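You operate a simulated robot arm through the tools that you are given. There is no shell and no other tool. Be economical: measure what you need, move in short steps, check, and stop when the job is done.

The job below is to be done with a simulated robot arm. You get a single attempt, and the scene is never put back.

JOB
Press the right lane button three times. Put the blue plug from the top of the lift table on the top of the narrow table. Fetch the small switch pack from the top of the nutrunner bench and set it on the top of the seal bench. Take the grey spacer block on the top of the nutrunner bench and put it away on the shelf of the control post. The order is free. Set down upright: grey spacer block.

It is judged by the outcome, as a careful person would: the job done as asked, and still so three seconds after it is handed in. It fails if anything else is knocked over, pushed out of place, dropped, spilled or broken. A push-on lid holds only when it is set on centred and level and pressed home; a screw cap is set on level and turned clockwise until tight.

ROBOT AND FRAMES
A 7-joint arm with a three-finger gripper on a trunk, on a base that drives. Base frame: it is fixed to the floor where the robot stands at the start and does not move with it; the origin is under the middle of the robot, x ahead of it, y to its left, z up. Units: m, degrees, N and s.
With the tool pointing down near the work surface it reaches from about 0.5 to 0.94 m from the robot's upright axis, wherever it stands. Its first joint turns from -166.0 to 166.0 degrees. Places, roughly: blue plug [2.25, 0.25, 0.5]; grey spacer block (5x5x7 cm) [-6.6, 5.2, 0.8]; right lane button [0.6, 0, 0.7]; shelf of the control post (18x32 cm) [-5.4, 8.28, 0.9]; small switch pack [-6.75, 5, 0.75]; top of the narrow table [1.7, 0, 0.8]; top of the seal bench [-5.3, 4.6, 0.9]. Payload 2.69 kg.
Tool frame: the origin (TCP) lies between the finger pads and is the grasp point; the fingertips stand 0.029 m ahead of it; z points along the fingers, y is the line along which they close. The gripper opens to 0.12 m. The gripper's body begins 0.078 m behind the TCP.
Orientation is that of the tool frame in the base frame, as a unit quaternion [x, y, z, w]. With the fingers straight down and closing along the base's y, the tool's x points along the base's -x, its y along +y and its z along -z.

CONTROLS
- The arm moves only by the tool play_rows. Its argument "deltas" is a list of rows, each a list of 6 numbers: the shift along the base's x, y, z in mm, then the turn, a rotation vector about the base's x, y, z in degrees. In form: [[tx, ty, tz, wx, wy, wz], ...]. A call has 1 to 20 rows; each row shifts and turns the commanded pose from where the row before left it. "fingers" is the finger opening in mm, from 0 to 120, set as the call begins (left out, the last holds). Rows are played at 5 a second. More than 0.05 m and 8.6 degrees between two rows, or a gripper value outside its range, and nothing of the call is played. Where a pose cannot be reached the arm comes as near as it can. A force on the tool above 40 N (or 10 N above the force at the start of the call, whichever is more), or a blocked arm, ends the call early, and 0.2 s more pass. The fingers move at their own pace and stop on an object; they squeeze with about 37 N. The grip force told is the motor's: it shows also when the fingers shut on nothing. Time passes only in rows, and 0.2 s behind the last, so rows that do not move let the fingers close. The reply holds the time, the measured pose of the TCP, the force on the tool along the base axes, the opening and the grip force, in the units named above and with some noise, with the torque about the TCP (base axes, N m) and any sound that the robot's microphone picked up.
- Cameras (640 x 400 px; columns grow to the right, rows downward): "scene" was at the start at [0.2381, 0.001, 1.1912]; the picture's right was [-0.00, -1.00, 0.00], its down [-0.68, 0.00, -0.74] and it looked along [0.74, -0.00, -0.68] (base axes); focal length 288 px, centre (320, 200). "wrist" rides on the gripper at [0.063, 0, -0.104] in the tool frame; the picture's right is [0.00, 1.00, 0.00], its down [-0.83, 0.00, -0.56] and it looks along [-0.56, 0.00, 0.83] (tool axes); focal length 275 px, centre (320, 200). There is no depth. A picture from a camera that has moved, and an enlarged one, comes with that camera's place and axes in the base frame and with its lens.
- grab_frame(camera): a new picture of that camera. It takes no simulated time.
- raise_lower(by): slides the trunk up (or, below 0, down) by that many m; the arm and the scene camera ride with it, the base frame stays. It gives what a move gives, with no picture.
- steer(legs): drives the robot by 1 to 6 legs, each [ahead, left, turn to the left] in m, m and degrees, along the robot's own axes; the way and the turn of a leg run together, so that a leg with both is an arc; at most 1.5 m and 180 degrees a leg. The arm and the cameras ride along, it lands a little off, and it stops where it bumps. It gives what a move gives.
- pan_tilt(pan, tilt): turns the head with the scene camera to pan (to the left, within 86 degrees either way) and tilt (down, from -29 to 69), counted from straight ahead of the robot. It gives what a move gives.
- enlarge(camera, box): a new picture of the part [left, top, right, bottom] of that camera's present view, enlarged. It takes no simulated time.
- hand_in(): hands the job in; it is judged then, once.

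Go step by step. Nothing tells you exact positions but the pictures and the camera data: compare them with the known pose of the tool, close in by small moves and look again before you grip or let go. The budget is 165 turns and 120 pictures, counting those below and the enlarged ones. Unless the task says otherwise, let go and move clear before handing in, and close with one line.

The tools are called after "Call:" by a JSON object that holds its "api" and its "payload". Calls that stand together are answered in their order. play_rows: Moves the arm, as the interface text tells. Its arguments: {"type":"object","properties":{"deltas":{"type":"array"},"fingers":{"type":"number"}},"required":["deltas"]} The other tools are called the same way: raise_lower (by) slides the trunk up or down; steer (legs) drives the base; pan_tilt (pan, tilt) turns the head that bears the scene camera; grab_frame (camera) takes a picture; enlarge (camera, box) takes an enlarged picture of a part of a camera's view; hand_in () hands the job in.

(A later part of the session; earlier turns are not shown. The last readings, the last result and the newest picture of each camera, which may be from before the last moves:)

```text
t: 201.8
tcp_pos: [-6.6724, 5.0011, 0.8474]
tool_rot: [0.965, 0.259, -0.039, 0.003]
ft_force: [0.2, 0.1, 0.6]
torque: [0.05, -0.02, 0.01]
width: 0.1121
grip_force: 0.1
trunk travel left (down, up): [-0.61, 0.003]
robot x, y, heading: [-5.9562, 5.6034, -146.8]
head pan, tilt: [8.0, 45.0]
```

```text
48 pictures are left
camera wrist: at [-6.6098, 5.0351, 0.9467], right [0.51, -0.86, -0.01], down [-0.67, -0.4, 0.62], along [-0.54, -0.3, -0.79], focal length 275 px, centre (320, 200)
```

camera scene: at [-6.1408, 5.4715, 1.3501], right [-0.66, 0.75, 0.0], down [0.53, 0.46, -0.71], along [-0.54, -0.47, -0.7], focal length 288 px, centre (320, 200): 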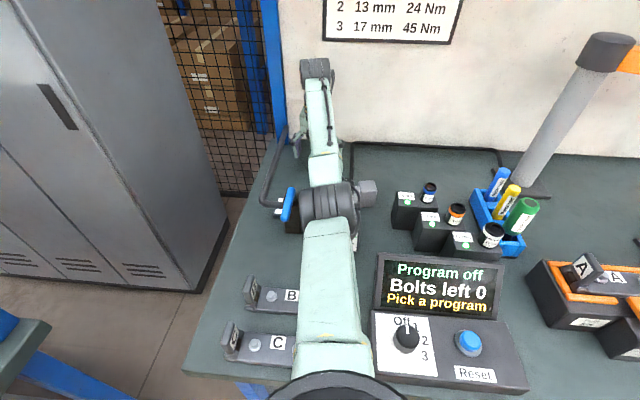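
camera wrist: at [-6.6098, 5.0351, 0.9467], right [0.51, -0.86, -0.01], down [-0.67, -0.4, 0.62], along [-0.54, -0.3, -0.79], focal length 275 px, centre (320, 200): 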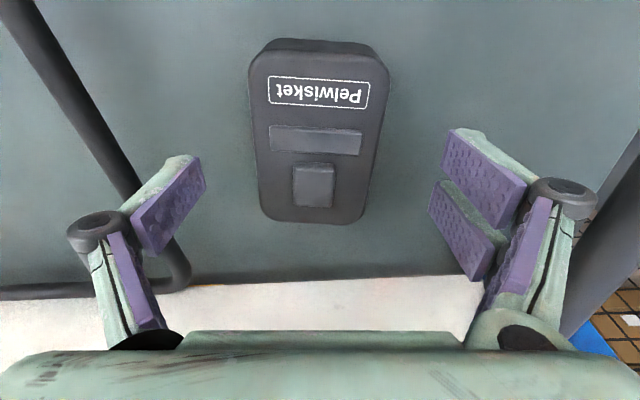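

Call:
{"api": "enlarge", "payload": {"camera": "scene", "box": [260, 40, 400, 260]}}

```text
1.82 times, centred on (330, 150) of scene
camera zoom: at [-6.1408, 5.4715, 1.3501], right [-0.66, 0.75, 0.0], down [0.53, 0.46, -0.71], along [-0.54, -0.47, -0.7], focal length 524 px, centre (302, 291)
```

zoom: 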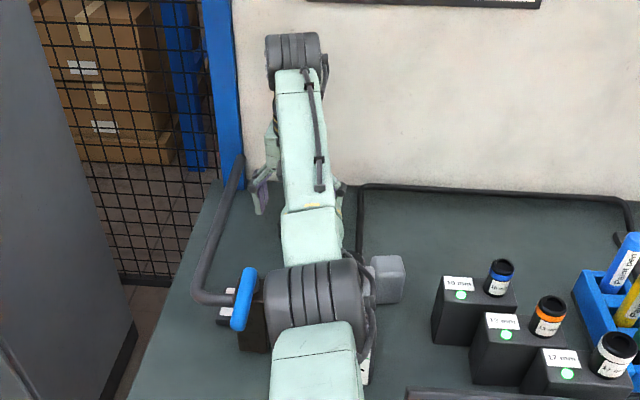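

Call:
{"api": "play_rows", "payload": {"deltas": [[0, 0, 30, 0, 0, 0], [0, 0, 35, 0, 0, 0], [0, 0, 0, 0, 0, 0]]}}

Call:
{"api": "steer", "payload": {"legs": [[-0.025, 0, 0]]}}

Call:
{"api": "play_rows", "payload": {"deltas": [[-11, -9, 0, 0, 0, 0], [-10, -8, 0, 0, 0, 0], [0, 0, -25, 0, 0, 0], [0, 0, -20, 0, 0, 0], [0, 0, 0, 0, 0, 0]]}}

Call:
{"api": "grab_frame", "payload": {"camera": "scene"}}

```text
t: 202.6
tcp_pos: [-6.677, 5.0064, 0.9032]
tool_rot: [0.966, 0.257, -0.03, 0.001]
ft_force: [-1.0, -0.4, 0.1]
torque: [0.02, 0.01, 0.0]
width: 0.1119
grip_force: 0.0
trunk travel left (down, up): [-0.61, 0.003]
robot x, y, heading: [-5.9558, 5.6054, -147.0]
head pan, tilt: [8.0, 45.0]
```

```text
t: 203.4
tcp_pos: [-6.6552, 5.0191, 0.9048]
tool_rot: [0.966, 0.258, -0.033, 0.001]
ft_force: [-0.6, 0.6, 0.6]
torque: [-0.02, 0.01, 0.01]
width: 0.1121
grip_force: 0.0
trunk travel left (down, up): [-0.61, 0.003]
robot x, y, heading: [-5.932, 5.6191, -146.8]
head pan, tilt: [8.0, 45.0]
```

```text
t: 204.6
tcp_pos: [-6.667, 5.0121, 0.8559]
tool_rot: [0.966, 0.258, -0.033, 0.002]
ft_force: [-0.5, 0.0, 0.2]
torque: [-0.01, 0.0, -0.02]
width: 0.1118
grip_force: 0.0
out of reach, approached as far as the arm can: row 2
trunk travel left (down, up): [-0.61, 0.003]
robot x, y, heading: [-5.9346, 5.6218, -147.1]
head pan, tilt: [8.0, 45.0]
```

```text
46 pictures are left
camera scene: at [-6.126, 5.4838, 1.3479], right [-0.66, 0.76, 0.0], down [0.53, 0.46, -0.71], along [-0.53, -0.46, -0.71], focal length 288 px, centre (320, 200)
```

scene: 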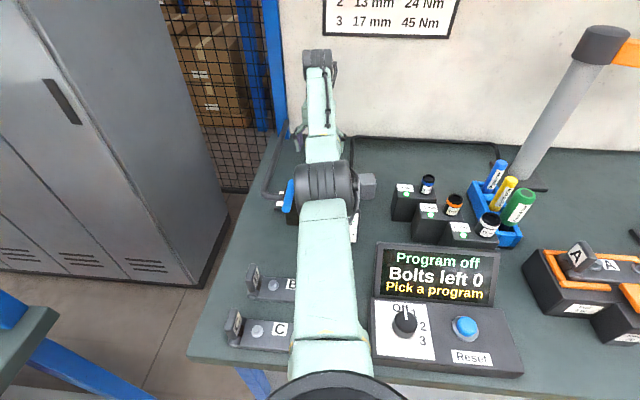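

Call:
{"api": "play_rows", "payload": {"deltas": [[3, -5, -15, 0, 0, 0], [0, 0, -12, 0, 0, 0], [0, 0, 0, 0, 0, 0]]}}

Call:
{"api": "grab_frame", "payload": {"camera": "wrist"}}

Call:
{"api": "enlarge", "payload": {"camera": "scene", "box": [260, 40, 400, 260]}}

```text
t: 205.4
tcp_pos: [-6.664, 5.0068, 0.8302]
tool_rot: [0.966, 0.257, -0.032, 0.001]
ft_force: [-0.9, 0.6, -0.6]
torque: [0.01, 0.02, -0.02]
width: 0.1119
grip_force: 0.1
trunk travel left (down, up): [-0.61, 0.003]
robot x, y, heading: [-5.9326, 5.6195, -147.2]
head pan, tilt: [8.0, 45.0]
```

```text
45 pictures are left
camera wrist: at [-6.6033, 5.039, 0.9299], right [0.5, -0.86, -0.01], down [-0.68, -0.41, 0.61], along [-0.53, -0.29, -0.8], focal length 275 px, centre (320, 200)
```

wrist: 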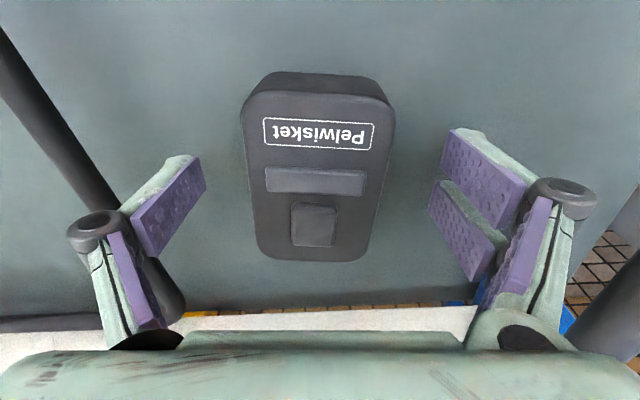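

```text
1.82 times, centred on (330, 150) of scene
camera zoom: at [-6.126, 5.4837, 1.3479], right [-0.66, 0.76, 0.0], down [0.53, 0.46, -0.71], along [-0.53, -0.46, -0.71], focal length 524 px, centre (302, 291)
```

zoom: 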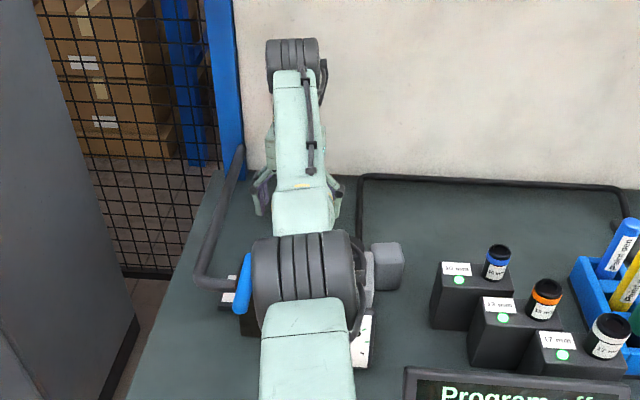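

Call:
{"api": "play_rows", "payload": {"deltas": [[-4, -3, -8, 0, 0, 0], [-4, -3, -8, 0, 0, 0], [0, 0, -6, 0, 0, 0], [0, 0, 0, 0, 0, 0]]}}

Call:
{"api": "grab_frame", "payload": {"camera": "wrist"}}

Call:
{"api": "enlarge", "payload": {"camera": "scene", "box": [260, 40, 400, 260]}}

```text
t: 206.4
tcp_pos: [-6.6673, 4.9997, 0.8139]
tool_rot: [0.965, 0.258, -0.036, 0.006]
ft_force: [5.7, -5.8, 23.3]
torque: [-1.18, -1.14, -0.02]
width: 0.1138
grip_force: 17.4
out of reach, approached as far as the arm can: row 2
trunk travel left (down, up): [-0.61, 0.003]
robot x, y, heading: [-5.9313, 5.6194, -146.9]
head pan, tilt: [8.0, 45.0]
```

```text
43 pictures are left
camera wrist: at [-6.6063, 5.035, 0.913], right [0.5, -0.86, -0.01], down [-0.68, -0.4, 0.61], along [-0.53, -0.3, -0.79], focal length 275 px, centre (320, 200)
```

wrist: 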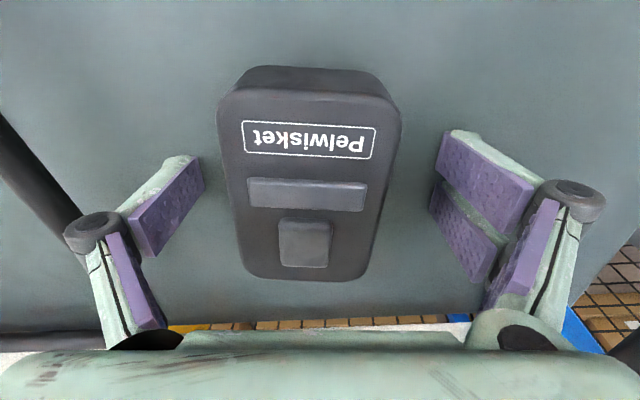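

```text
1.82 times, centred on (330, 150) of scene
camera zoom: at [-6.1236, 5.485, 1.3488], right [-0.66, 0.75, 0.0], down [0.53, 0.46, -0.71], along [-0.54, -0.47, -0.71], focal length 524 px, centre (302, 291)
```

zoom: 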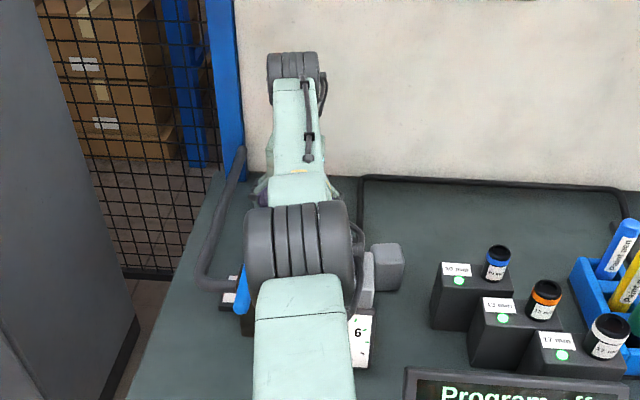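

Call:
{"api": "play_rows", "payload": {"deltas": [[0, 0, 10, 0, 0, 0], [-2, 4, 2, 0, 0, 0], [0, 0, 0, 0, 0, 0], [0, 0, 0, 0, 0, 0]], "fingers": 92}}

Call:
{"api": "grab_frame", "payload": {"camera": "wrist"}}

```text
t: 207.4
tcp_pos: [-6.6701, 5.0079, 0.8207]
tool_rot: [0.966, 0.258, -0.031, 0.001]
ft_force: [4.4, -3.4, 9.7]
torque: [-0.46, -0.5, 0.03]
width: 0.0996
grip_force: 5.7
trunk travel left (down, up): [-0.61, 0.003]
robot x, y, heading: [-5.9316, 5.6223, -146.8]
head pan, tilt: [8.0, 45.0]
```

```text
41 pictures are left
camera wrist: at [-6.6093, 5.041, 0.9204], right [0.5, -0.86, -0.01], down [-0.68, -0.41, 0.61], along [-0.53, -0.29, -0.8], focal length 275 px, centre (320, 200)
```

wrist: 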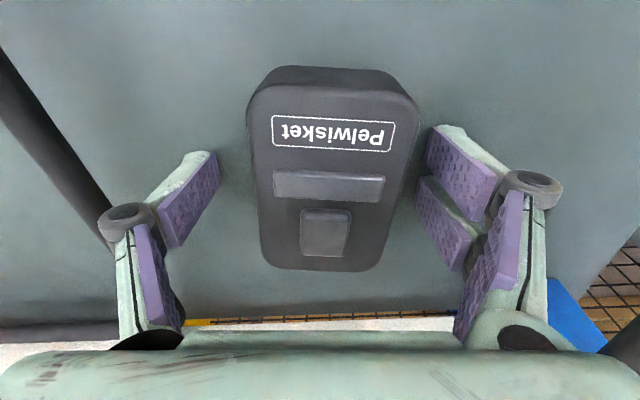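

Call:
{"api": "enlarge", "payload": {"camera": "wrist", "box": [380, 80, 640, 340]}}

```text
1.54 times, centred on (510, 210) of wrist
camera zoom: at [-6.6093, 5.041, 0.9204], right [0.5, -0.86, -0.01], down [-0.68, -0.41, 0.61], along [-0.53, -0.29, -0.8], focal length 424 px, centre (28, 185)
```

zoom: 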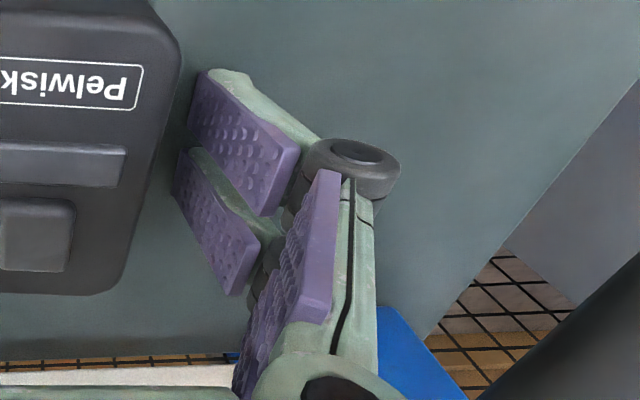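

Call:
{"api": "play_rows", "payload": {"deltas": [[0, 0, 15, 0, 0, 0], [0, 0, 0, 0, 0, 0], [0, 0, 0, 0, 0, 0]], "fingers": 116}}

Call:
{"api": "grab_frame", "payload": {"camera": "wrist"}}

```text
t: 208.2
tcp_pos: [-6.6722, 5.0081, 0.8336]
tool_rot: [0.966, 0.258, -0.031, 0.001]
ft_force: [0.1, 0.0, 0.1]
torque: [0.02, -0.03, -0.03]
width: 0.116
grip_force: 0.1
trunk travel left (down, up): [-0.61, 0.003]
robot x, y, heading: [-5.9337, 5.6196, -147.1]
head pan, tilt: [8.0, 45.0]
```

```text
39 pictures are left
camera wrist: at [-6.6104, 5.0411, 0.934], right [0.5, -0.87, -0.01], down [-0.68, -0.41, 0.61], along [-0.53, -0.29, -0.8], focal length 275 px, centre (320, 200)
```

wrist: 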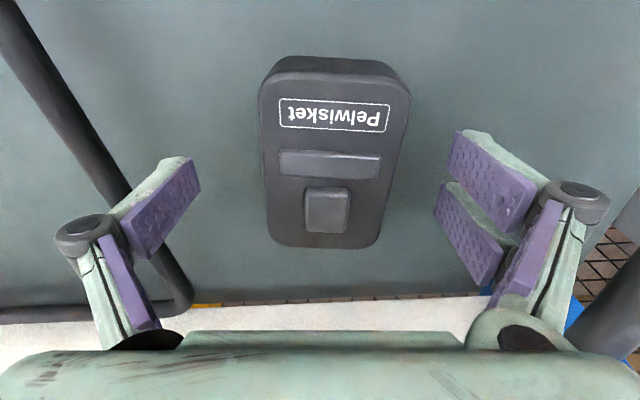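

Call:
{"api": "play_rows", "payload": {"deltas": [[4, -7, 0, 0, 0, 0], [0, 0, -8, 0, 0, 0], [0, 0, -8, 0, 0, 0], [0, 0, 0, 0, 0, 0]]}}

Call:
{"api": "grab_frame", "payload": {"camera": "wrist"}}

```text
t: 209.2
tcp_pos: [-6.6657, 5.0008, 0.8186]
tool_rot: [0.966, 0.257, -0.033, 0.002]
ft_force: [1.0, 0.5, -0.1]
torque: [0.0, 0.03, 0.01]
width: 0.116
grip_force: 0.0
trunk travel left (down, up): [-0.61, 0.003]
robot x, y, heading: [-5.9315, 5.6227, -147.0]
head pan, tilt: [8.0, 45.0]
```

```text
38 pictures are left
camera wrist: at [-6.6056, 5.0339, 0.9184], right [0.5, -0.87, -0.01], down [-0.68, -0.41, 0.61], along [-0.53, -0.29, -0.8], focal length 275 px, centre (320, 200)
```

wrist: 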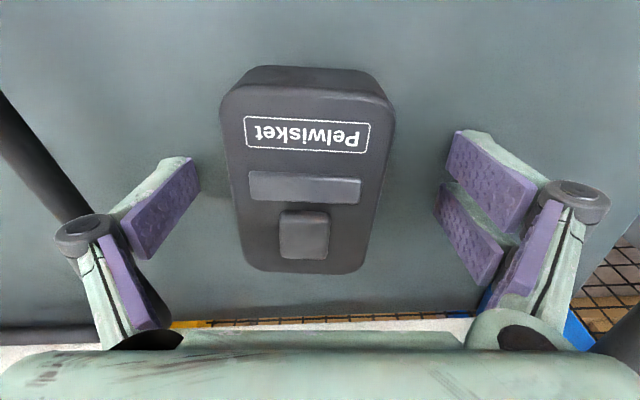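

Call:
{"api": "play_rows", "payload": {"deltas": [[-2, 3.5, -2, 0, 0, 0], [0, 0, -2, 0, 0, 0], [0, 0, 0, 0, 0, 0]]}}

Call:
{"api": "play_rows", "payload": {"deltas": [[0, 0, 0, 0, 0, 0], [0, 0, 0, 0, 0, 0], [0, 0, 0, 0, 0, 0], [0, 0, 0, 0, 0, 0], [0, 0, 0, 0, 0, 0]], "fingers": 45}}

Call:
{"api": "grab_frame", "payload": {"camera": "wrist"}}

```text
t: 210.0
tcp_pos: [-6.6694, 5.0038, 0.8154]
tool_rot: [0.966, 0.258, -0.032, 0.001]
ft_force: [0.2, 1.1, -0.2]
torque: [-0.02, 0.02, 0.01]
width: 0.1159
grip_force: 0.1
trunk travel left (down, up): [-0.61, 0.003]
robot x, y, heading: [-5.9338, 5.6215, -146.8]
head pan, tilt: [8.0, 45.0]
```

```text
t: 210.9
tcp_pos: [-6.6617, 4.9895, 0.8287]
tool_rot: [0.964, 0.263, -0.041, 0.015]
ft_force: [9.5, -17.0, 22.9]
torque: [-0.9, -1.08, -0.41]
width: 0.0623
grip_force: 12.4
trunk travel left (down, up): [-0.61, 0.003]
robot x, y, heading: [-5.9302, 5.6184, -146.7]
head pan, tilt: [8.0, 45.0]
stopped in row 4: the force on the tool passed its limit at 42 N (the readings are from after the stop); the commanded pose is now the measured one
```

```text
37 pictures are left
camera wrist: at [-6.6005, 5.026, 0.9264], right [0.51, -0.86, 0.01], down [-0.67, -0.4, 0.62], along [-0.53, -0.32, -0.78], focal length 275 px, centre (320, 200)
```

wrist: 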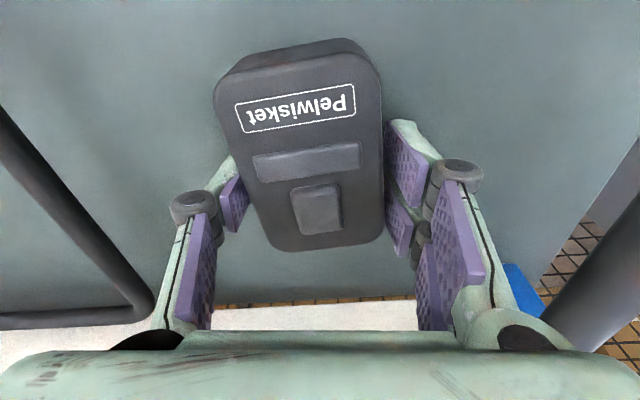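

Call:
{"api": "play_rows", "payload": {"deltas": [[0, 0, 2, 0, 0, 0], [0, 0, 0, 0, 0, 0], [0, 0, 0, 0, 0, 0]], "fingers": 92}}

Call:
{"api": "grab_frame", "payload": {"camera": "wrist"}}

```text
t: 211.7
tcp_pos: [-6.6659, 4.9972, 0.8213]
tool_rot: [0.965, 0.26, -0.034, 0.007]
ft_force: [-0.4, 1.5, 4.7]
torque: [0.18, -0.03, 0.04]
width: 0.0939
grip_force: 2.0
trunk travel left (down, up): [-0.61, 0.003]
robot x, y, heading: [-5.9304, 5.622, -146.7]
head pan, tilt: [8.0, 45.0]
```

```text
36 pictures are left
camera wrist: at [-6.605, 5.032, 0.9204], right [0.51, -0.86, 0.0], down [-0.68, -0.4, 0.61], along [-0.53, -0.31, -0.79], focal length 275 px, centre (320, 200)
```

wrist: 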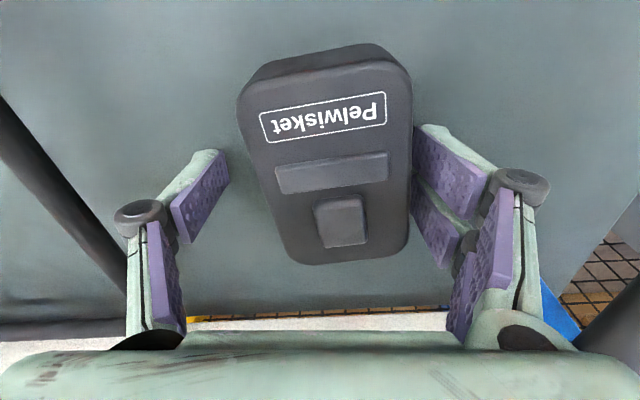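

Call:
{"api": "play_rows", "payload": {"deltas": [[0, 0, 15, 0, 0, 0], [0, 0, 25, 0, 0, 0], [0, 0, 0, 0, 0, 0]], "fingers": 100}}

Call:
{"api": "enlarge", "payload": {"camera": "wrist", "box": [180, 20, 500, 220]}}

```text
t: 212.5
tcp_pos: [-6.6641, 4.9999, 0.8615]
tool_rot: [0.965, 0.261, -0.035, 0.008]
ft_force: [-1.2, -0.6, 0.1]
torque: [0.0, 0.01, 0.0]
width: 0.1
grip_force: 0.1
out of reach, approached as far as the arm can: row 2
trunk travel left (down, up): [-0.61, 0.003]
robot x, y, heading: [-5.9337, 5.6178, -146.8]
head pan, tilt: [8.0, 45.0]
```

```text
2.00 times, centred on (340, 120) of wrist
camera zoom: at [-6.6023, 5.0336, 0.9601], right [0.51, -0.86, 0.0], down [-0.68, -0.4, 0.61], along [-0.53, -0.31, -0.79], focal length 551 px, centre (280, 360)
```

zoom: 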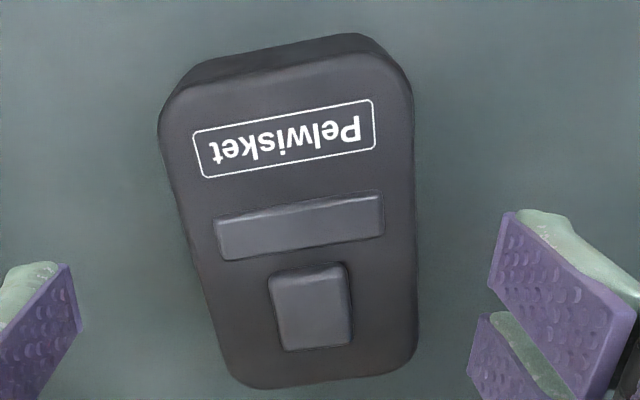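

Call:
{"api": "play_rows", "payload": {"deltas": [[2, -3, -10, 0, 0, 5], [0, 0, -15, 0, 0, 4], [0, 0, -10, 0, 0, 0], [0, 0, 0, 0, 0, 0]]}}

Call:
{"api": "grab_frame", "payload": {"camera": "wrist"}}

```text
t: 213.5
tcp_pos: [-6.6616, 4.9953, 0.8258]
tool_rot: [0.941, 0.335, -0.034, 0.01]
ft_force: [0.0, 0.7, -0.7]
torque: [-0.04, 0.0, -0.01]
width: 0.1002
grip_force: 0.1
trunk travel left (down, up): [-0.61, 0.003]
robot x, y, heading: [-5.9318, 5.6202, -146.8]
head pan, tilt: [8.0, 45.0]
```

```text
34 pictures are left
camera wrist: at [-6.6067, 5.0386, 0.9256], right [0.64, -0.77, 0.0], down [-0.61, -0.5, 0.61], along [-0.48, -0.39, -0.79], focal length 275 px, centre (320, 200)
```

wrist: 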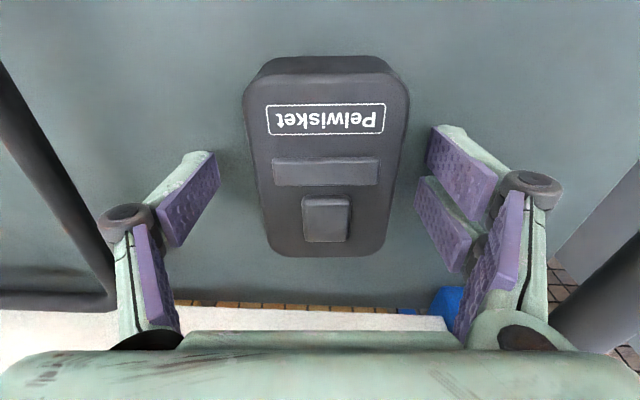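

Call:
{"api": "play_rows", "payload": {"deltas": [[1.5, -2, 0, 0, 0, 0], [0, 0, 0, 0, 0, 0], [0, 0, 0, 0, 0, 0]], "fingers": 76}}

Call:
{"api": "play_rows", "payload": {"deltas": [[0, 0, 0, 0, 0, 0], [0, 0, 0, 0, 0, 0], [0, 0, 0, 0, 0, 0]], "fingers": 64}}

Call:
{"api": "play_rows", "payload": {"deltas": [[0, 0, 0, 0, 0, 0], [0, 0, 0, 0, 0, 0], [0, 0, 0, 0, 0, 0]], "fingers": 45}}

Call:
{"api": "grab_frame", "payload": {"camera": "wrist"}}

```text
t: 214.3
tcp_pos: [-6.66, 4.9931, 0.8276]
tool_rot: [0.941, 0.335, -0.035, 0.01]
ft_force: [-0.2, 0.7, 0.3]
torque: [0.01, 0.02, 0.01]
width: 0.076
grip_force: 0.1
trunk travel left (down, up): [-0.61, 0.003]
robot x, y, heading: [-5.9319, 5.6192, -146.8]
head pan, tilt: [8.0, 45.0]
```

```text
t: 215.1
tcp_pos: [-6.6585, 4.9923, 0.8278]
tool_rot: [0.941, 0.336, -0.035, 0.012]
ft_force: [-0.4, -1.8, 5.3]
torque: [-0.12, -0.2, -0.07]
width: 0.0657
grip_force: 1.7
trunk travel left (down, up): [-0.61, 0.003]
robot x, y, heading: [-5.9349, 5.6221, -146.9]
head pan, tilt: [8.0, 45.0]
```

```text
t: 215.9
tcp_pos: [-6.6586, 4.9919, 0.8281]
tool_rot: [0.941, 0.335, -0.036, 0.011]
ft_force: [2.7, -6.2, 12.5]
torque: [-0.22, -0.45, -0.14]
width: 0.0548
grip_force: 37.2
trunk travel left (down, up): [-0.61, 0.003]
robot x, y, heading: [-5.9308, 5.6202, -146.7]
head pan, tilt: [8.0, 45.0]
```

```text
33 pictures are left
camera wrist: at [-6.6045, 5.036, 0.9281], right [0.64, -0.77, 0.0], down [-0.61, -0.5, 0.62], along [-0.48, -0.39, -0.79], focal length 275 px, centre (320, 200)
```

wrist: 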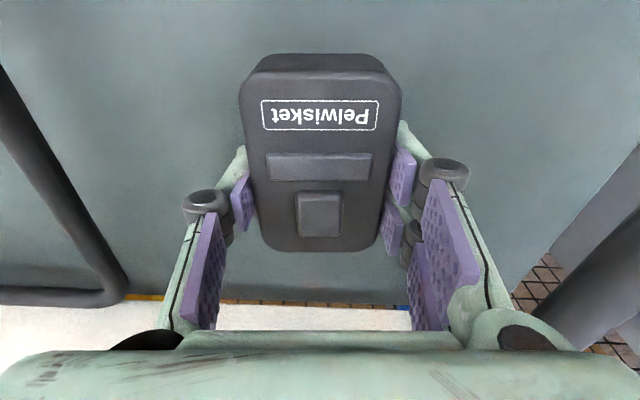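

Call:
{"api": "play_rows", "payload": {"deltas": [[0, 0, 15, 0, 0, 0], [0, 0, 30, 0, 0, 0], [4, 3, 40, 0, 0, 0], [6, 5, 40, 0, 0, 0], [10, 8, 40, 0, 0, 0], [10, 8, 40, 0, 0, 0], [0, 0, 0, 0, 0, 0]]}}

Call:
{"api": "grab_frame", "payload": {"camera": "wrist"}}

Call:
{"api": "grab_frame", "payload": {"camera": "scene"}}

```text
t: 217.5
tcp_pos: [-6.6321, 5.0177, 1.0306]
tool_rot: [0.941, 0.335, -0.034, 0.01]
ft_force: [-0.2, 0.1, -0.6]
torque: [0.0, 0.0, 0.02]
width: 0.0549
grip_force: 37.3
trunk travel left (down, up): [-0.61, 0.003]
robot x, y, heading: [-5.9353, 5.6187, -146.8]
head pan, tilt: [8.0, 45.0]
```

```text
32 pictures are left
camera wrist: at [-6.5765, 5.0612, 1.1301], right [0.64, -0.77, 0.0], down [-0.61, -0.5, 0.61], along [-0.47, -0.39, -0.79], focal length 275 px, centre (320, 200)
```

wrist: 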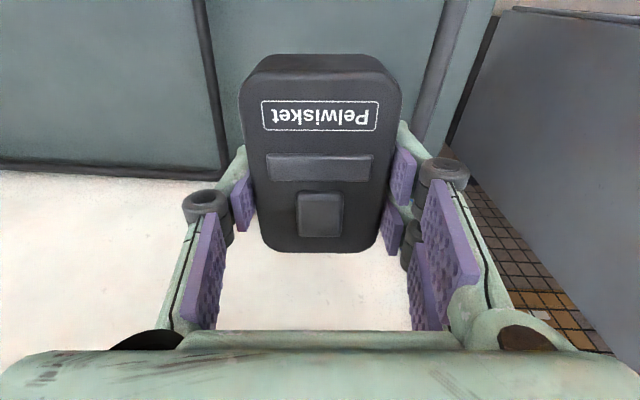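

```text
31 pictures are left
camera scene: at [-6.126, 5.4827, 1.3477], right [-0.66, 0.75, 0.0], down [0.53, 0.46, -0.71], along [-0.53, -0.46, -0.71], focal length 288 px, centre (320, 200)
```

scene: 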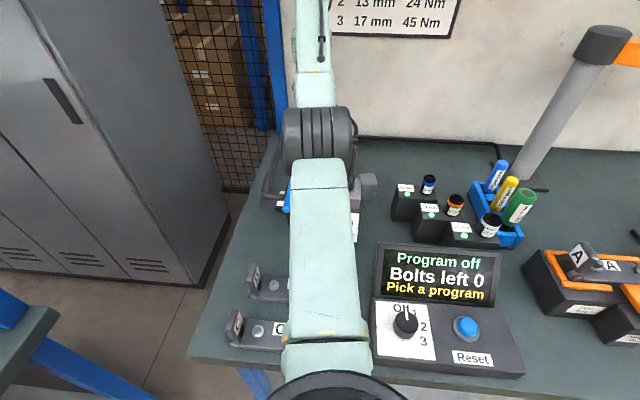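

Call:
{"api": "play_rows", "payload": {"deltas": [[10, 9, 25, 0, 0, 0], [15, 13, 25, 0, 0, 0], [32, 28, 0, 0, 0, 0], [32, 28, 0, 0, 0, 0], [32, 28, 0, 0, 0, 0], [32, 28, 0, 0, 0, 0], [32, 28, 0, 0, 0, 0], [32, 28, 0, 0, 0, 0], [0, 0, 0, 0, 0, 0]]}}

Call:
{"api": "steer", "payload": {"legs": [[-0.35, 0, 0], [0, 0, 90]]}}

Call:
{"api": "pan_tilt", "payload": {"pan": -15, "tilt": 35}}

Call:
{"api": "grab_frame", "payload": {"camera": "scene"}}

```text
t: 219.5
tcp_pos: [-6.4128, 5.2082, 1.0827]
tool_rot: [0.941, 0.336, -0.033, 0.011]
ft_force: [-0.1, -0.5, -0.6]
torque: [0.01, -0.02, 0.02]
width: 0.0545
grip_force: 37.0
out of reach, approached as far as the arm can: row 1
trunk travel left (down, up): [-0.61, 0.003]
robot x, y, heading: [-5.9332, 5.6211, -147.0]
head pan, tilt: [8.0, 45.0]
```

```text
t: 225.7
tcp_pos: [-5.2269, 5.3309, 1.0835]
tool_rot: [0.431, 0.902, -0.017, 0.033]
ft_force: [0.2, 0.1, -0.5]
torque: [-0.01, 0.01, 0.0]
width: 0.0542
grip_force: 37.3
trunk travel left (down, up): [-0.61, 0.003]
robot x, y, heading: [-5.6411, 5.8149, -57.2]
head pan, tilt: [8.0, 45.0]
```

```text
t: 226.6
tcp_pos: [-5.2271, 5.3315, 1.0826]
tool_rot: [0.431, 0.902, -0.017, 0.032]
ft_force: [0.6, 0.3, -0.1]
torque: [0.01, 0.0, 0.0]
width: 0.0546
grip_force: 37.0
trunk travel left (down, up): [-0.61, 0.003]
robot x, y, heading: [-5.6361, 5.8128, -57.2]
head pan, tilt: [-15.0, 35.0]
```

```text
30 pictures are left
camera scene: at [-5.5261, 5.5993, 1.3626], right [-0.95, -0.31, 0.0], down [-0.18, 0.55, -0.82], along [0.25, -0.78, -0.57], focal length 288 px, centre (320, 200)
```

scene: 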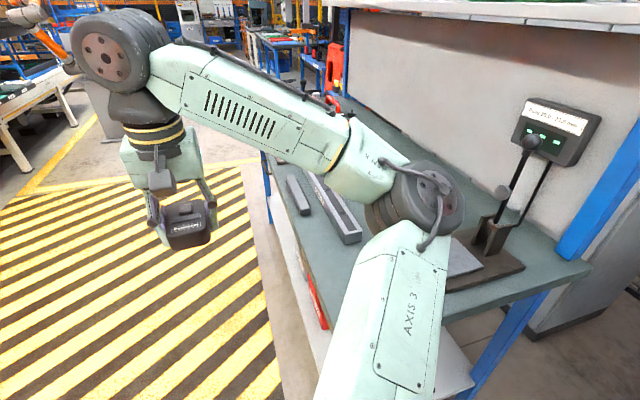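

Call:
{"api": "steer", "payload": {"legs": [[-0.07, 0.17, 0]]}}

Call:
{"api": "grab_frame", "payload": {"camera": "wrist"}}

```text
t: 228.5
tcp_pos: [-5.119, 5.4833, 1.0826]
tool_rot: [0.431, 0.902, -0.017, 0.032]
ft_force: [0.3, 0.2, -1.2]
torque: [-0.01, 0.01, 0.0]
width: 0.0544
grip_force: 37.1
trunk travel left (down, up): [-0.61, 0.003]
robot x, y, heading: [-5.5347, 5.9656, -57.1]
head pan, tilt: [-15.0, 35.0]
```

```text
29 pictures are left
camera wrist: at [-5.1637, 5.5368, 1.1827], right [0.78, 0.63, 0.0], down [0.5, -0.61, 0.61], along [0.39, -0.48, -0.79], focal length 275 px, centre (320, 200)
```

wrist: 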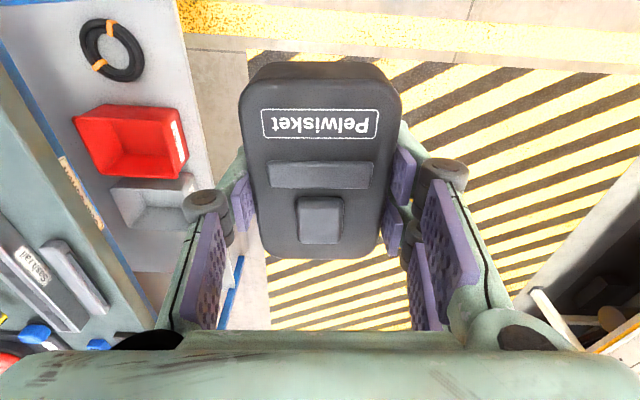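

Call:
{"api": "play_rows", "payload": {"deltas": [[-24, -39, 0, 0, 0, 0], [-24, -39, 0, 0, 0, 0], [-24, -39, 0, 0, 0, 0], [-24, -39, 0, 0, 0, 0], [-24, -39, 0, 0, 0, 0], [-24, -39, 0, 0, 0, 0], [-24, -39, 0, 0, 0, 0], [0, 0, 0, 0, 0, 0]]}}

Call:
{"api": "grab_frame", "payload": {"camera": "wrist"}}

Call:
{"api": "grab_frame", "payload": {"camera": "scene"}}

```text
t: 230.3
tcp_pos: [-5.2881, 5.208, 1.0835]
tool_rot: [0.43, 0.902, -0.017, 0.031]
ft_force: [-0.3, 0.2, -1.2]
torque: [0.04, -0.01, 0.0]
width: 0.0545
grip_force: 37.7
trunk travel left (down, up): [-0.61, 0.003]
robot x, y, heading: [-5.5307, 5.9636, -57.1]
head pan, tilt: [-15.0, 35.0]
```

```text
28 pictures are left
camera wrist: at [-5.3322, 5.2617, 1.1824], right [0.77, 0.63, 0.0], down [0.5, -0.61, 0.61], along [0.39, -0.48, -0.79], focal length 275 px, centre (320, 200)
```

wrist: 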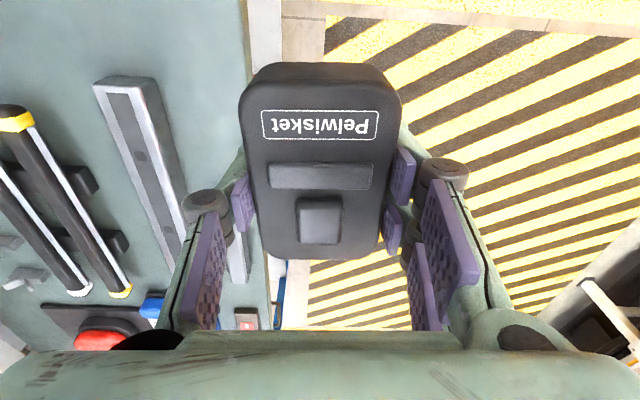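

```text
27 pictures are left
camera scene: at [-5.42, 5.7507, 1.3627], right [-0.95, -0.31, 0.0], down [-0.18, 0.55, -0.82], along [0.25, -0.78, -0.57], focal length 288 px, centre (320, 200)
```

scene: 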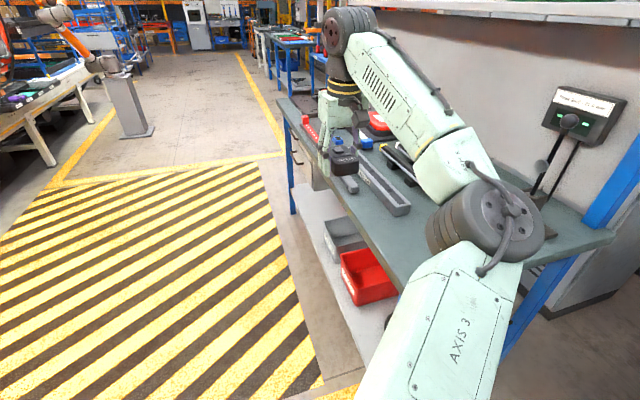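

Call:
{"api": "play_rows", "payload": {"deltas": [[-36, -3, 0, 0, 0, 0], [-36, -3, 0, 0, 0, 0], [-36, -3, 0, 0, 0, 0], [-36, -2, 0, 0, 0, 0], [-33, -2, 0, 0, 0, 0], [0, 0, -40, 0, 0, 0], [0, 0, 0, 0, 0, 0]]}}

Call:
{"api": "grab_frame", "payload": {"camera": "wrist"}}

Call:
{"api": "grab_frame", "payload": {"camera": "scene"}}

```text
t: 231.9
tcp_pos: [-5.4651, 5.194, 1.0417]
tool_rot: [0.431, 0.902, -0.017, 0.031]
ft_force: [0.2, 0.5, -0.7]
torque: [-0.03, -0.01, -0.01]
width: 0.0546
grip_force: 37.1
trunk travel left (down, up): [-0.61, 0.003]
robot x, y, heading: [-5.5313, 5.9615, -56.8]
head pan, tilt: [-15.0, 35.0]
```

```text
26 pictures are left
camera wrist: at [-5.5081, 5.2481, 1.1416], right [0.78, 0.63, 0.0], down [0.5, -0.61, 0.61], along [0.39, -0.48, -0.79], focal length 275 px, centre (320, 200)
```

wrist: 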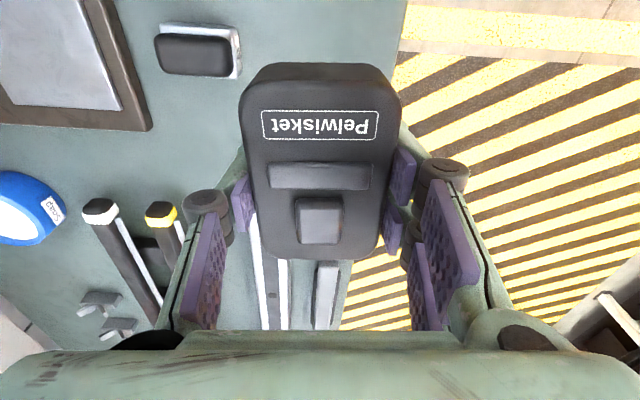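

```text
25 pictures are left
camera scene: at [-5.42, 5.7507, 1.3627], right [-0.95, -0.31, 0.0], down [-0.18, 0.55, -0.82], along [0.25, -0.78, -0.57], focal length 288 px, centre (320, 200)
```

scene: 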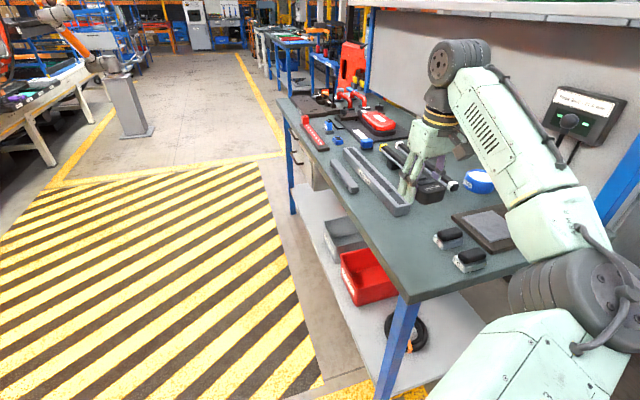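

Call:
{"api": "play_rows", "payload": {"deltas": [[0, 0, -40, 0, 0, 0], [0, 0, -35, 0, 0, 0], [0, 0, -15, 0, 0, 0], [0, 0, 0, 0, 0, 0]]}}

Call:
{"api": "grab_frame", "payload": {"camera": "scene"}}

```text
t: 232.9
tcp_pos: [-5.4662, 5.1949, 0.9526]
tool_rot: [0.431, 0.902, -0.017, 0.032]
ft_force: [0.1, -0.1, -0.6]
torque: [0.01, -0.02, -0.01]
width: 0.0544
grip_force: 37.1
trunk travel left (down, up): [-0.61, 0.003]
robot x, y, heading: [-5.5321, 5.9656, -57.1]
head pan, tilt: [-15.0, 35.0]
```

```text
24 pictures are left
camera scene: at [-5.42, 5.7505, 1.3626], right [-0.95, -0.31, 0.0], down [-0.18, 0.55, -0.82], along [0.25, -0.78, -0.57], focal length 288 px, centre (320, 200)
```

scene: 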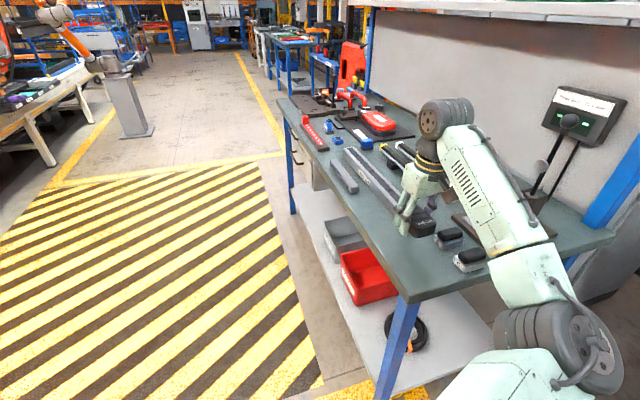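

Call:
{"api": "play_rows", "payload": {"deltas": [[0, 0, -8, 0, 0, 0], [0, 0, -6, 0, 0, 0], [0, 0, -4, 0, 0, 0], [0, 0, -4, 0, 0, 0], [0, 0, 0, 0, 0, 0]]}}

Call:
{"api": "play_rows", "payload": {"deltas": [[0, 0, -4, 0, 0, 0], [0, 0, -4, 0, 0, 0], [0, 0, 0, 0, 0, 0]]}}

```text
t: 234.1
tcp_pos: [-5.4649, 5.1959, 0.9316]
tool_rot: [0.43, 0.902, -0.017, 0.033]
ft_force: [0.0, -0.6, -0.9]
torque: [0.0, -0.01, -0.03]
width: 0.0546
grip_force: 37.0
trunk travel left (down, up): [-0.61, 0.003]
robot x, y, heading: [-5.529, 5.9605, -57.3]
head pan, tilt: [-15.0, 35.0]
```

```text
t: 234.9
tcp_pos: [-5.4638, 5.1967, 0.9221]
tool_rot: [0.431, 0.902, -0.017, 0.032]
ft_force: [-0.1, -0.1, -0.3]
torque: [-0.01, 0.0, 0.01]
width: 0.0543
grip_force: 36.9
trunk travel left (down, up): [-0.61, 0.003]
robot x, y, heading: [-5.5299, 5.9627, -57.1]
head pan, tilt: [-15.0, 35.0]
```

Call:
{"api": "play_rows", "payload": {"deltas": [[0, 0, -4, 0, 0, 0], [0, 0, -4, 0, 0, 0], [0, 0, 0, 0, 0, 0]]}}

Call:
{"api": "grab_frame", "payload": {"camera": "wrist"}}

```text
t: 235.7
tcp_pos: [-5.4636, 5.1959, 0.916]
tool_rot: [0.431, 0.902, -0.017, 0.031]
ft_force: [-0.6, 0.4, -1.3]
torque: [0.02, -0.01, 0.0]
width: 0.0545
grip_force: 37.1
trunk travel left (down, up): [-0.61, 0.003]
robot x, y, heading: [-5.5363, 5.9624, -57.3]
head pan, tilt: [-15.0, 35.0]
```

```text
23 pictures are left
camera wrist: at [-5.5081, 5.2508, 1.0144], right [0.78, 0.63, 0.0], down [0.5, -0.61, 0.61], along [0.39, -0.48, -0.79], focal length 275 px, centre (320, 200)
```

wrist: 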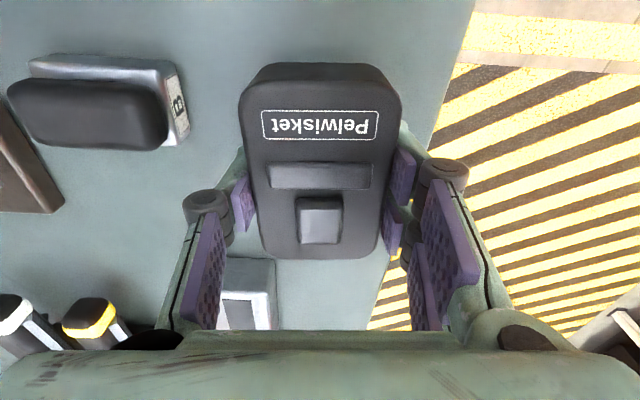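

Call:
{"api": "play_rows", "payload": {"deltas": [[-6, 8, 0, 0, 0, 0], [0, 0, -4, 0, 0, 0], [0, 0, -4, 0, 0, 0], [0, 0, -3, 0, 0, 0], [0, 0, 0, 0, 0, 0]]}}

Call:
{"api": "play_rows", "payload": {"deltas": [[0, 0, -3, 0, 0, 0], [0, 0, -3, 0, 0, 0], [0, 0, 0, 0, 0, 0]]}}

```text
t: 236.9
tcp_pos: [-5.4702, 5.2053, 0.9044]
tool_rot: [0.431, 0.901, -0.017, 0.031]
ft_force: [0.1, 0.2, -0.9]
torque: [0.03, 0.02, 0.0]
width: 0.0546
grip_force: 37.1
trunk travel left (down, up): [-0.61, 0.003]
robot x, y, heading: [-5.5319, 5.9652, -57.1]
head pan, tilt: [-15.0, 35.0]
```

```text
t: 237.7
tcp_pos: [-5.4705, 5.2053, 0.8981]
tool_rot: [0.43, 0.902, -0.017, 0.032]
ft_force: [0.4, -0.1, -1.5]
torque: [-0.05, 0.01, 0.0]
width: 0.0545
grip_force: 37.0
trunk travel left (down, up): [-0.61, 0.003]
robot x, y, heading: [-5.5286, 5.9604, -57.0]
head pan, tilt: [-15.0, 35.0]
```

Call:
{"api": "play_rows", "payload": {"deltas": [[0, 0, -3, 0, 0, 0], [0, 0, -3, 0, 0, 0], [0, 0, 0, 0, 0, 0]]}}

Call:
{"api": "enlarge", "payload": {"camera": "scene", "box": [350, 140, 510, 300]}}

```text
t: 238.5
tcp_pos: [-5.4703, 5.2049, 0.8929]
tool_rot: [0.431, 0.901, -0.017, 0.031]
ft_force: [-0.3, 0.5, -1.8]
torque: [-0.04, -0.01, 0.01]
width: 0.0545
grip_force: 37.0
trunk travel left (down, up): [-0.61, 0.003]
robot x, y, heading: [-5.532, 5.9618, -57.1]
head pan, tilt: [-15.0, 35.0]
```

```text
2.50 times, centred on (430, 220) of scene
camera zoom: at [-5.42, 5.7505, 1.3626], right [-0.95, -0.31, 0.0], down [-0.18, 0.55, -0.82], along [0.25, -0.78, -0.57], focal length 720 px, centre (45, 150)
```

zoom: 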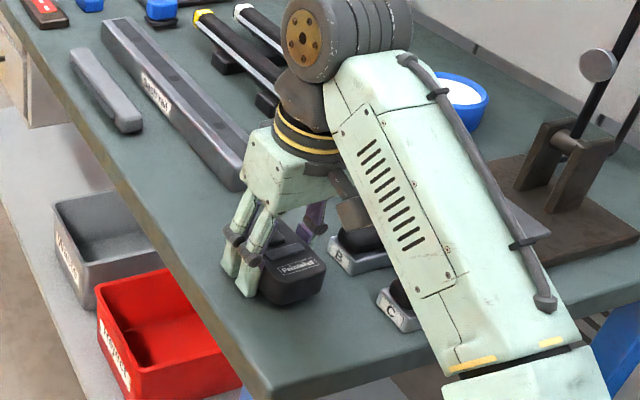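

Call:
{"api": "play_rows", "payload": {"deltas": [[0, 0, -3, 0, 0, 0], [0, 0, -3, 0, 0, 0], [0, 0, 0, 0, 0, 0]]}}

Call:
{"api": "play_rows", "payload": {"deltas": [[0, 0, -3, 0, 0, 0], [0, 0, -3, 0, 0, 0], [0, 0, 0, 0, 0, 0]]}}

```text
t: 239.3
tcp_pos: [-5.47, 5.2049, 0.8886]
tool_rot: [0.431, 0.902, -0.018, 0.033]
ft_force: [0.4, -3.5, 14.4]
torque: [0.48, -0.2, -0.1]
width: 0.0547
grip_force: 36.8
trunk travel left (down, up): [-0.61, 0.003]
robot x, y, heading: [-5.5315, 5.9652, -57.1]
head pan, tilt: [-15.0, 35.0]
```

```text
t: 239.8
tcp_pos: [-5.4708, 5.2046, 0.8891]
tool_rot: [0.43, 0.902, -0.021, 0.034]
ft_force: [-0.2, 7.1, 15.3]
torque: [0.79, -0.21, 0.18]
width: 0.0545
grip_force: 37.1
trunk travel left (down, up): [-0.61, 0.003]
robot x, y, heading: [-5.5288, 5.9644, -57.1]
head pan, tilt: [-15.0, 35.0]
stopped in row 2: the force on the tool passed its limit at 44 N (the readings are from after the stop); the commanded pose is now the measured one
```

Call:
{"api": "play_rows", "payload": {"deltas": [[0, 0, 0, 0, 0, 0], [0, 0, 0, 0, 0, 0], [0, 0, 0, 0, 0, 0]], "fingers": 75}}

Call:
{"api": "play_rows", "payload": {"deltas": [[0, 0, 10, 0, 0, 0], [0, 0, 30, 0, 0, 0], [0, 0, 40, 0, 0, 0], [0, 0, 40, 0, 0, 0], [0, 0, 40, 0, 0, 0], [0, 0, 0, 0, 0, 0]]}}

Call:
{"api": "grab_frame", "payload": {"camera": "wrist"}}

```text
t: 240.7
tcp_pos: [-5.4698, 5.2048, 0.8866]
tool_rot: [0.431, 0.902, -0.021, 0.034]
ft_force: [-1.6, -0.3, 1.1]
torque: [0.0, -0.01, 0.02]
width: 0.0753
grip_force: 0.1
trunk travel left (down, up): [-0.61, 0.003]
robot x, y, heading: [-5.5314, 5.9648, -57.2]
head pan, tilt: [-15.0, 35.0]
```

```text
t: 242.1
tcp_pos: [-5.4683, 5.2037, 1.0469]
tool_rot: [0.431, 0.901, -0.021, 0.035]
ft_force: [-0.6, 0.0, 0.3]
torque: [0.0, 0.0, -0.03]
width: 0.0749
grip_force: 0.0
trunk travel left (down, up): [-0.61, 0.003]
robot x, y, heading: [-5.5327, 5.9653, -57.0]
head pan, tilt: [-15.0, 35.0]
```

```text
21 pictures are left
camera wrist: at [-5.5139, 5.2601, 1.1455], right [0.78, 0.63, -0.01], down [0.5, -0.61, 0.62], along [0.39, -0.48, -0.78], focal length 275 px, centre (320, 200)
```

wrist: 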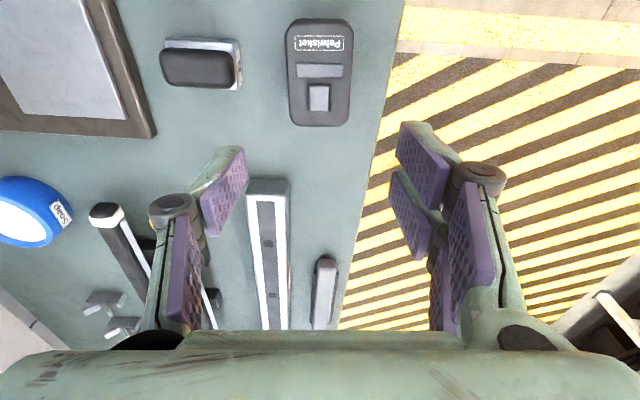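

Call:
{"api": "play_rows", "payload": {"deltas": [[20, 2, 20, 0, 0, 0], [40, 3, 20, 0, 0, 0], [40, 3, 0, 0, 0, 0], [40, 3, 0, 0, 0, 0], [37, 2, 0, 0, 0, 0], [24, 39, 0, 0, 0, 0], [24, 39, 0, 0, 0, 0], [24, 39, 0, 0, 0, 0], [24, 39, 0, 0, 0, 0], [24, 39, 0, 0, 0, 0], [24, 39, 0, 0, 0, 0], [24, 39, 0, 0, 0, 0]]}}

Call:
{"api": "steer", "payload": {"legs": [[0.07, -0.12, 0], [0, 0, -90], [0, -0.27, 0], [0.24, 0, 0]]}}

Call:
{"api": "pan_tilt", "payload": {"pan": 25, "tilt": 40}}

Call:
{"api": "grab_frame", "payload": {"camera": "scene"}}

```text
t: 244.7
tcp_pos: [-5.1246, 5.4908, 1.0862]
tool_rot: [0.431, 0.902, -0.021, 0.035]
ft_force: [1.1, 0.3, 0.7]
torque: [-0.01, 0.0, -0.02]
width: 0.075
grip_force: 0.0
trunk travel left (down, up): [-0.61, 0.003]
robot x, y, heading: [-5.5329, 5.9645, -56.9]
head pan, tilt: [-15.0, 35.0]
```

```text
t: 253.8
tcp_pos: [-6.4096, 5.5186, 1.087]
tool_rot: [0.941, 0.337, -0.038, 0.01]
ft_force: [0.0, 0.0, -0.2]
torque: [-0.06, -0.03, -0.01]
width: 0.0751
grip_force: 0.1
trunk travel left (down, up): [-0.61, 0.003]
robot x, y, heading: [-5.9405, 5.9306, -146.4]
head pan, tilt: [-15.0, 35.0]
```

```text
t: 254.9
tcp_pos: [-6.4097, 5.5191, 1.0856]
tool_rot: [0.941, 0.337, -0.039, 0.01]
ft_force: [-0.4, -0.3, 0.2]
torque: [-0.05, 0.0, -0.02]
width: 0.0751
grip_force: 0.0
trunk travel left (down, up): [-0.61, 0.003]
robot x, y, heading: [-5.9411, 5.9299, -146.4]
head pan, tilt: [25.0, 40.0]
```

```text
20 pictures are left
camera scene: at [-6.1156, 5.7739, 1.3551], right [-0.85, 0.52, 0.0], down [0.34, 0.55, -0.77], along [-0.4, -0.65, -0.64], focal length 288 px, centre (320, 200)
```

scene: 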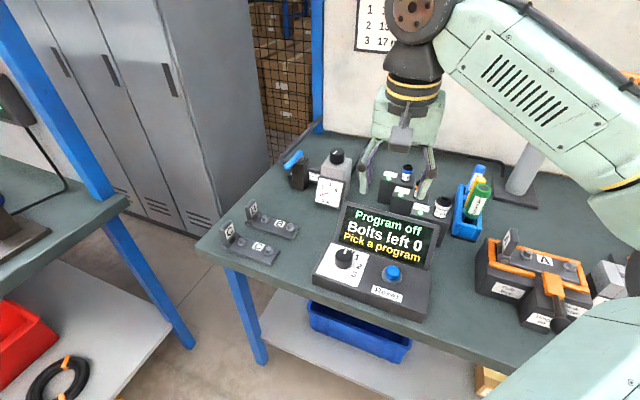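

Call:
{"api": "steer", "payload": {"legs": [[0.075, 0, 0]]}}

Call:
{"api": "play_rows", "payload": {"deltas": [[-22, -36, 0, 0, 0, 0], [-22, -36, 0, 0, 0, 0], [-22, -36, -10, 0, 0, 0], [-22, -36, -10, 0, 0, 0], [-22, -36, -10, 0, 0, 0], [-22, -36, -10, 0, 0, 0], [-18, -30, -10, 0, 0, 0], [-10, -17, -10, 0, 0, 0], [0, 0, 0, 0, 0, 0]], "fingers": 90}}

Call:
{"api": "grab_frame", "payload": {"camera": "wrist"}}

Call:
{"api": "grab_frame", "payload": {"camera": "scene"}}

```text
t: 255.9
tcp_pos: [-6.4706, 5.4789, 1.0863]
tool_rot: [0.94, 0.338, -0.038, 0.011]
ft_force: [-0.4, -1.0, -1.0]
torque: [0.02, -0.04, -0.01]
width: 0.075
grip_force: 0.0
trunk travel left (down, up): [-0.61, 0.003]
robot x, y, heading: [-5.9986, 5.8903, -146.9]
head pan, tilt: [25.0, 40.0]
```

```text
t: 257.9
tcp_pos: [-6.63, 5.2154, 1.0262]
tool_rot: [0.94, 0.339, -0.039, 0.011]
ft_force: [0.1, 0.8, 0.3]
torque: [0.03, 0.01, 0.02]
width: 0.0901
grip_force: 0.0
trunk travel left (down, up): [-0.61, 0.003]
robot x, y, heading: [-6.002, 5.893, -146.8]
head pan, tilt: [25.0, 40.0]
```

```text
19 pictures are left
camera wrist: at [-6.5753, 5.2604, 1.1252], right [0.64, -0.77, -0.01], down [-0.6, -0.51, 0.62], along [-0.48, -0.39, -0.78], focal length 275 px, centre (320, 200)
```

wrist: 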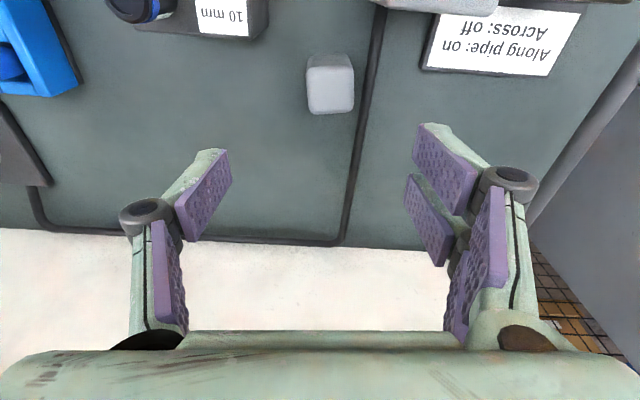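

```text
18 pictures are left
camera scene: at [-6.1774, 5.7336, 1.355], right [-0.85, 0.52, 0.0], down [0.34, 0.55, -0.77], along [-0.4, -0.65, -0.64], focal length 288 px, centre (320, 200)
```

scene: 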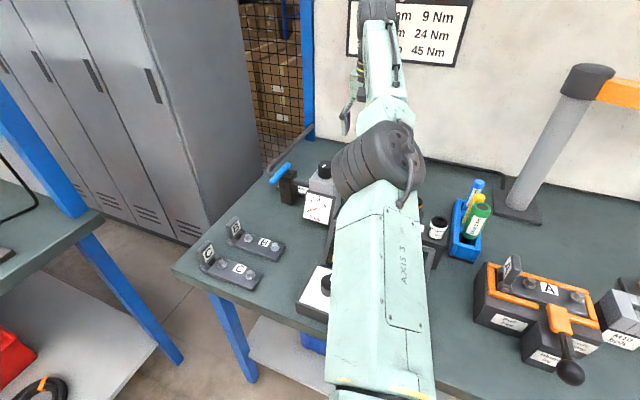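

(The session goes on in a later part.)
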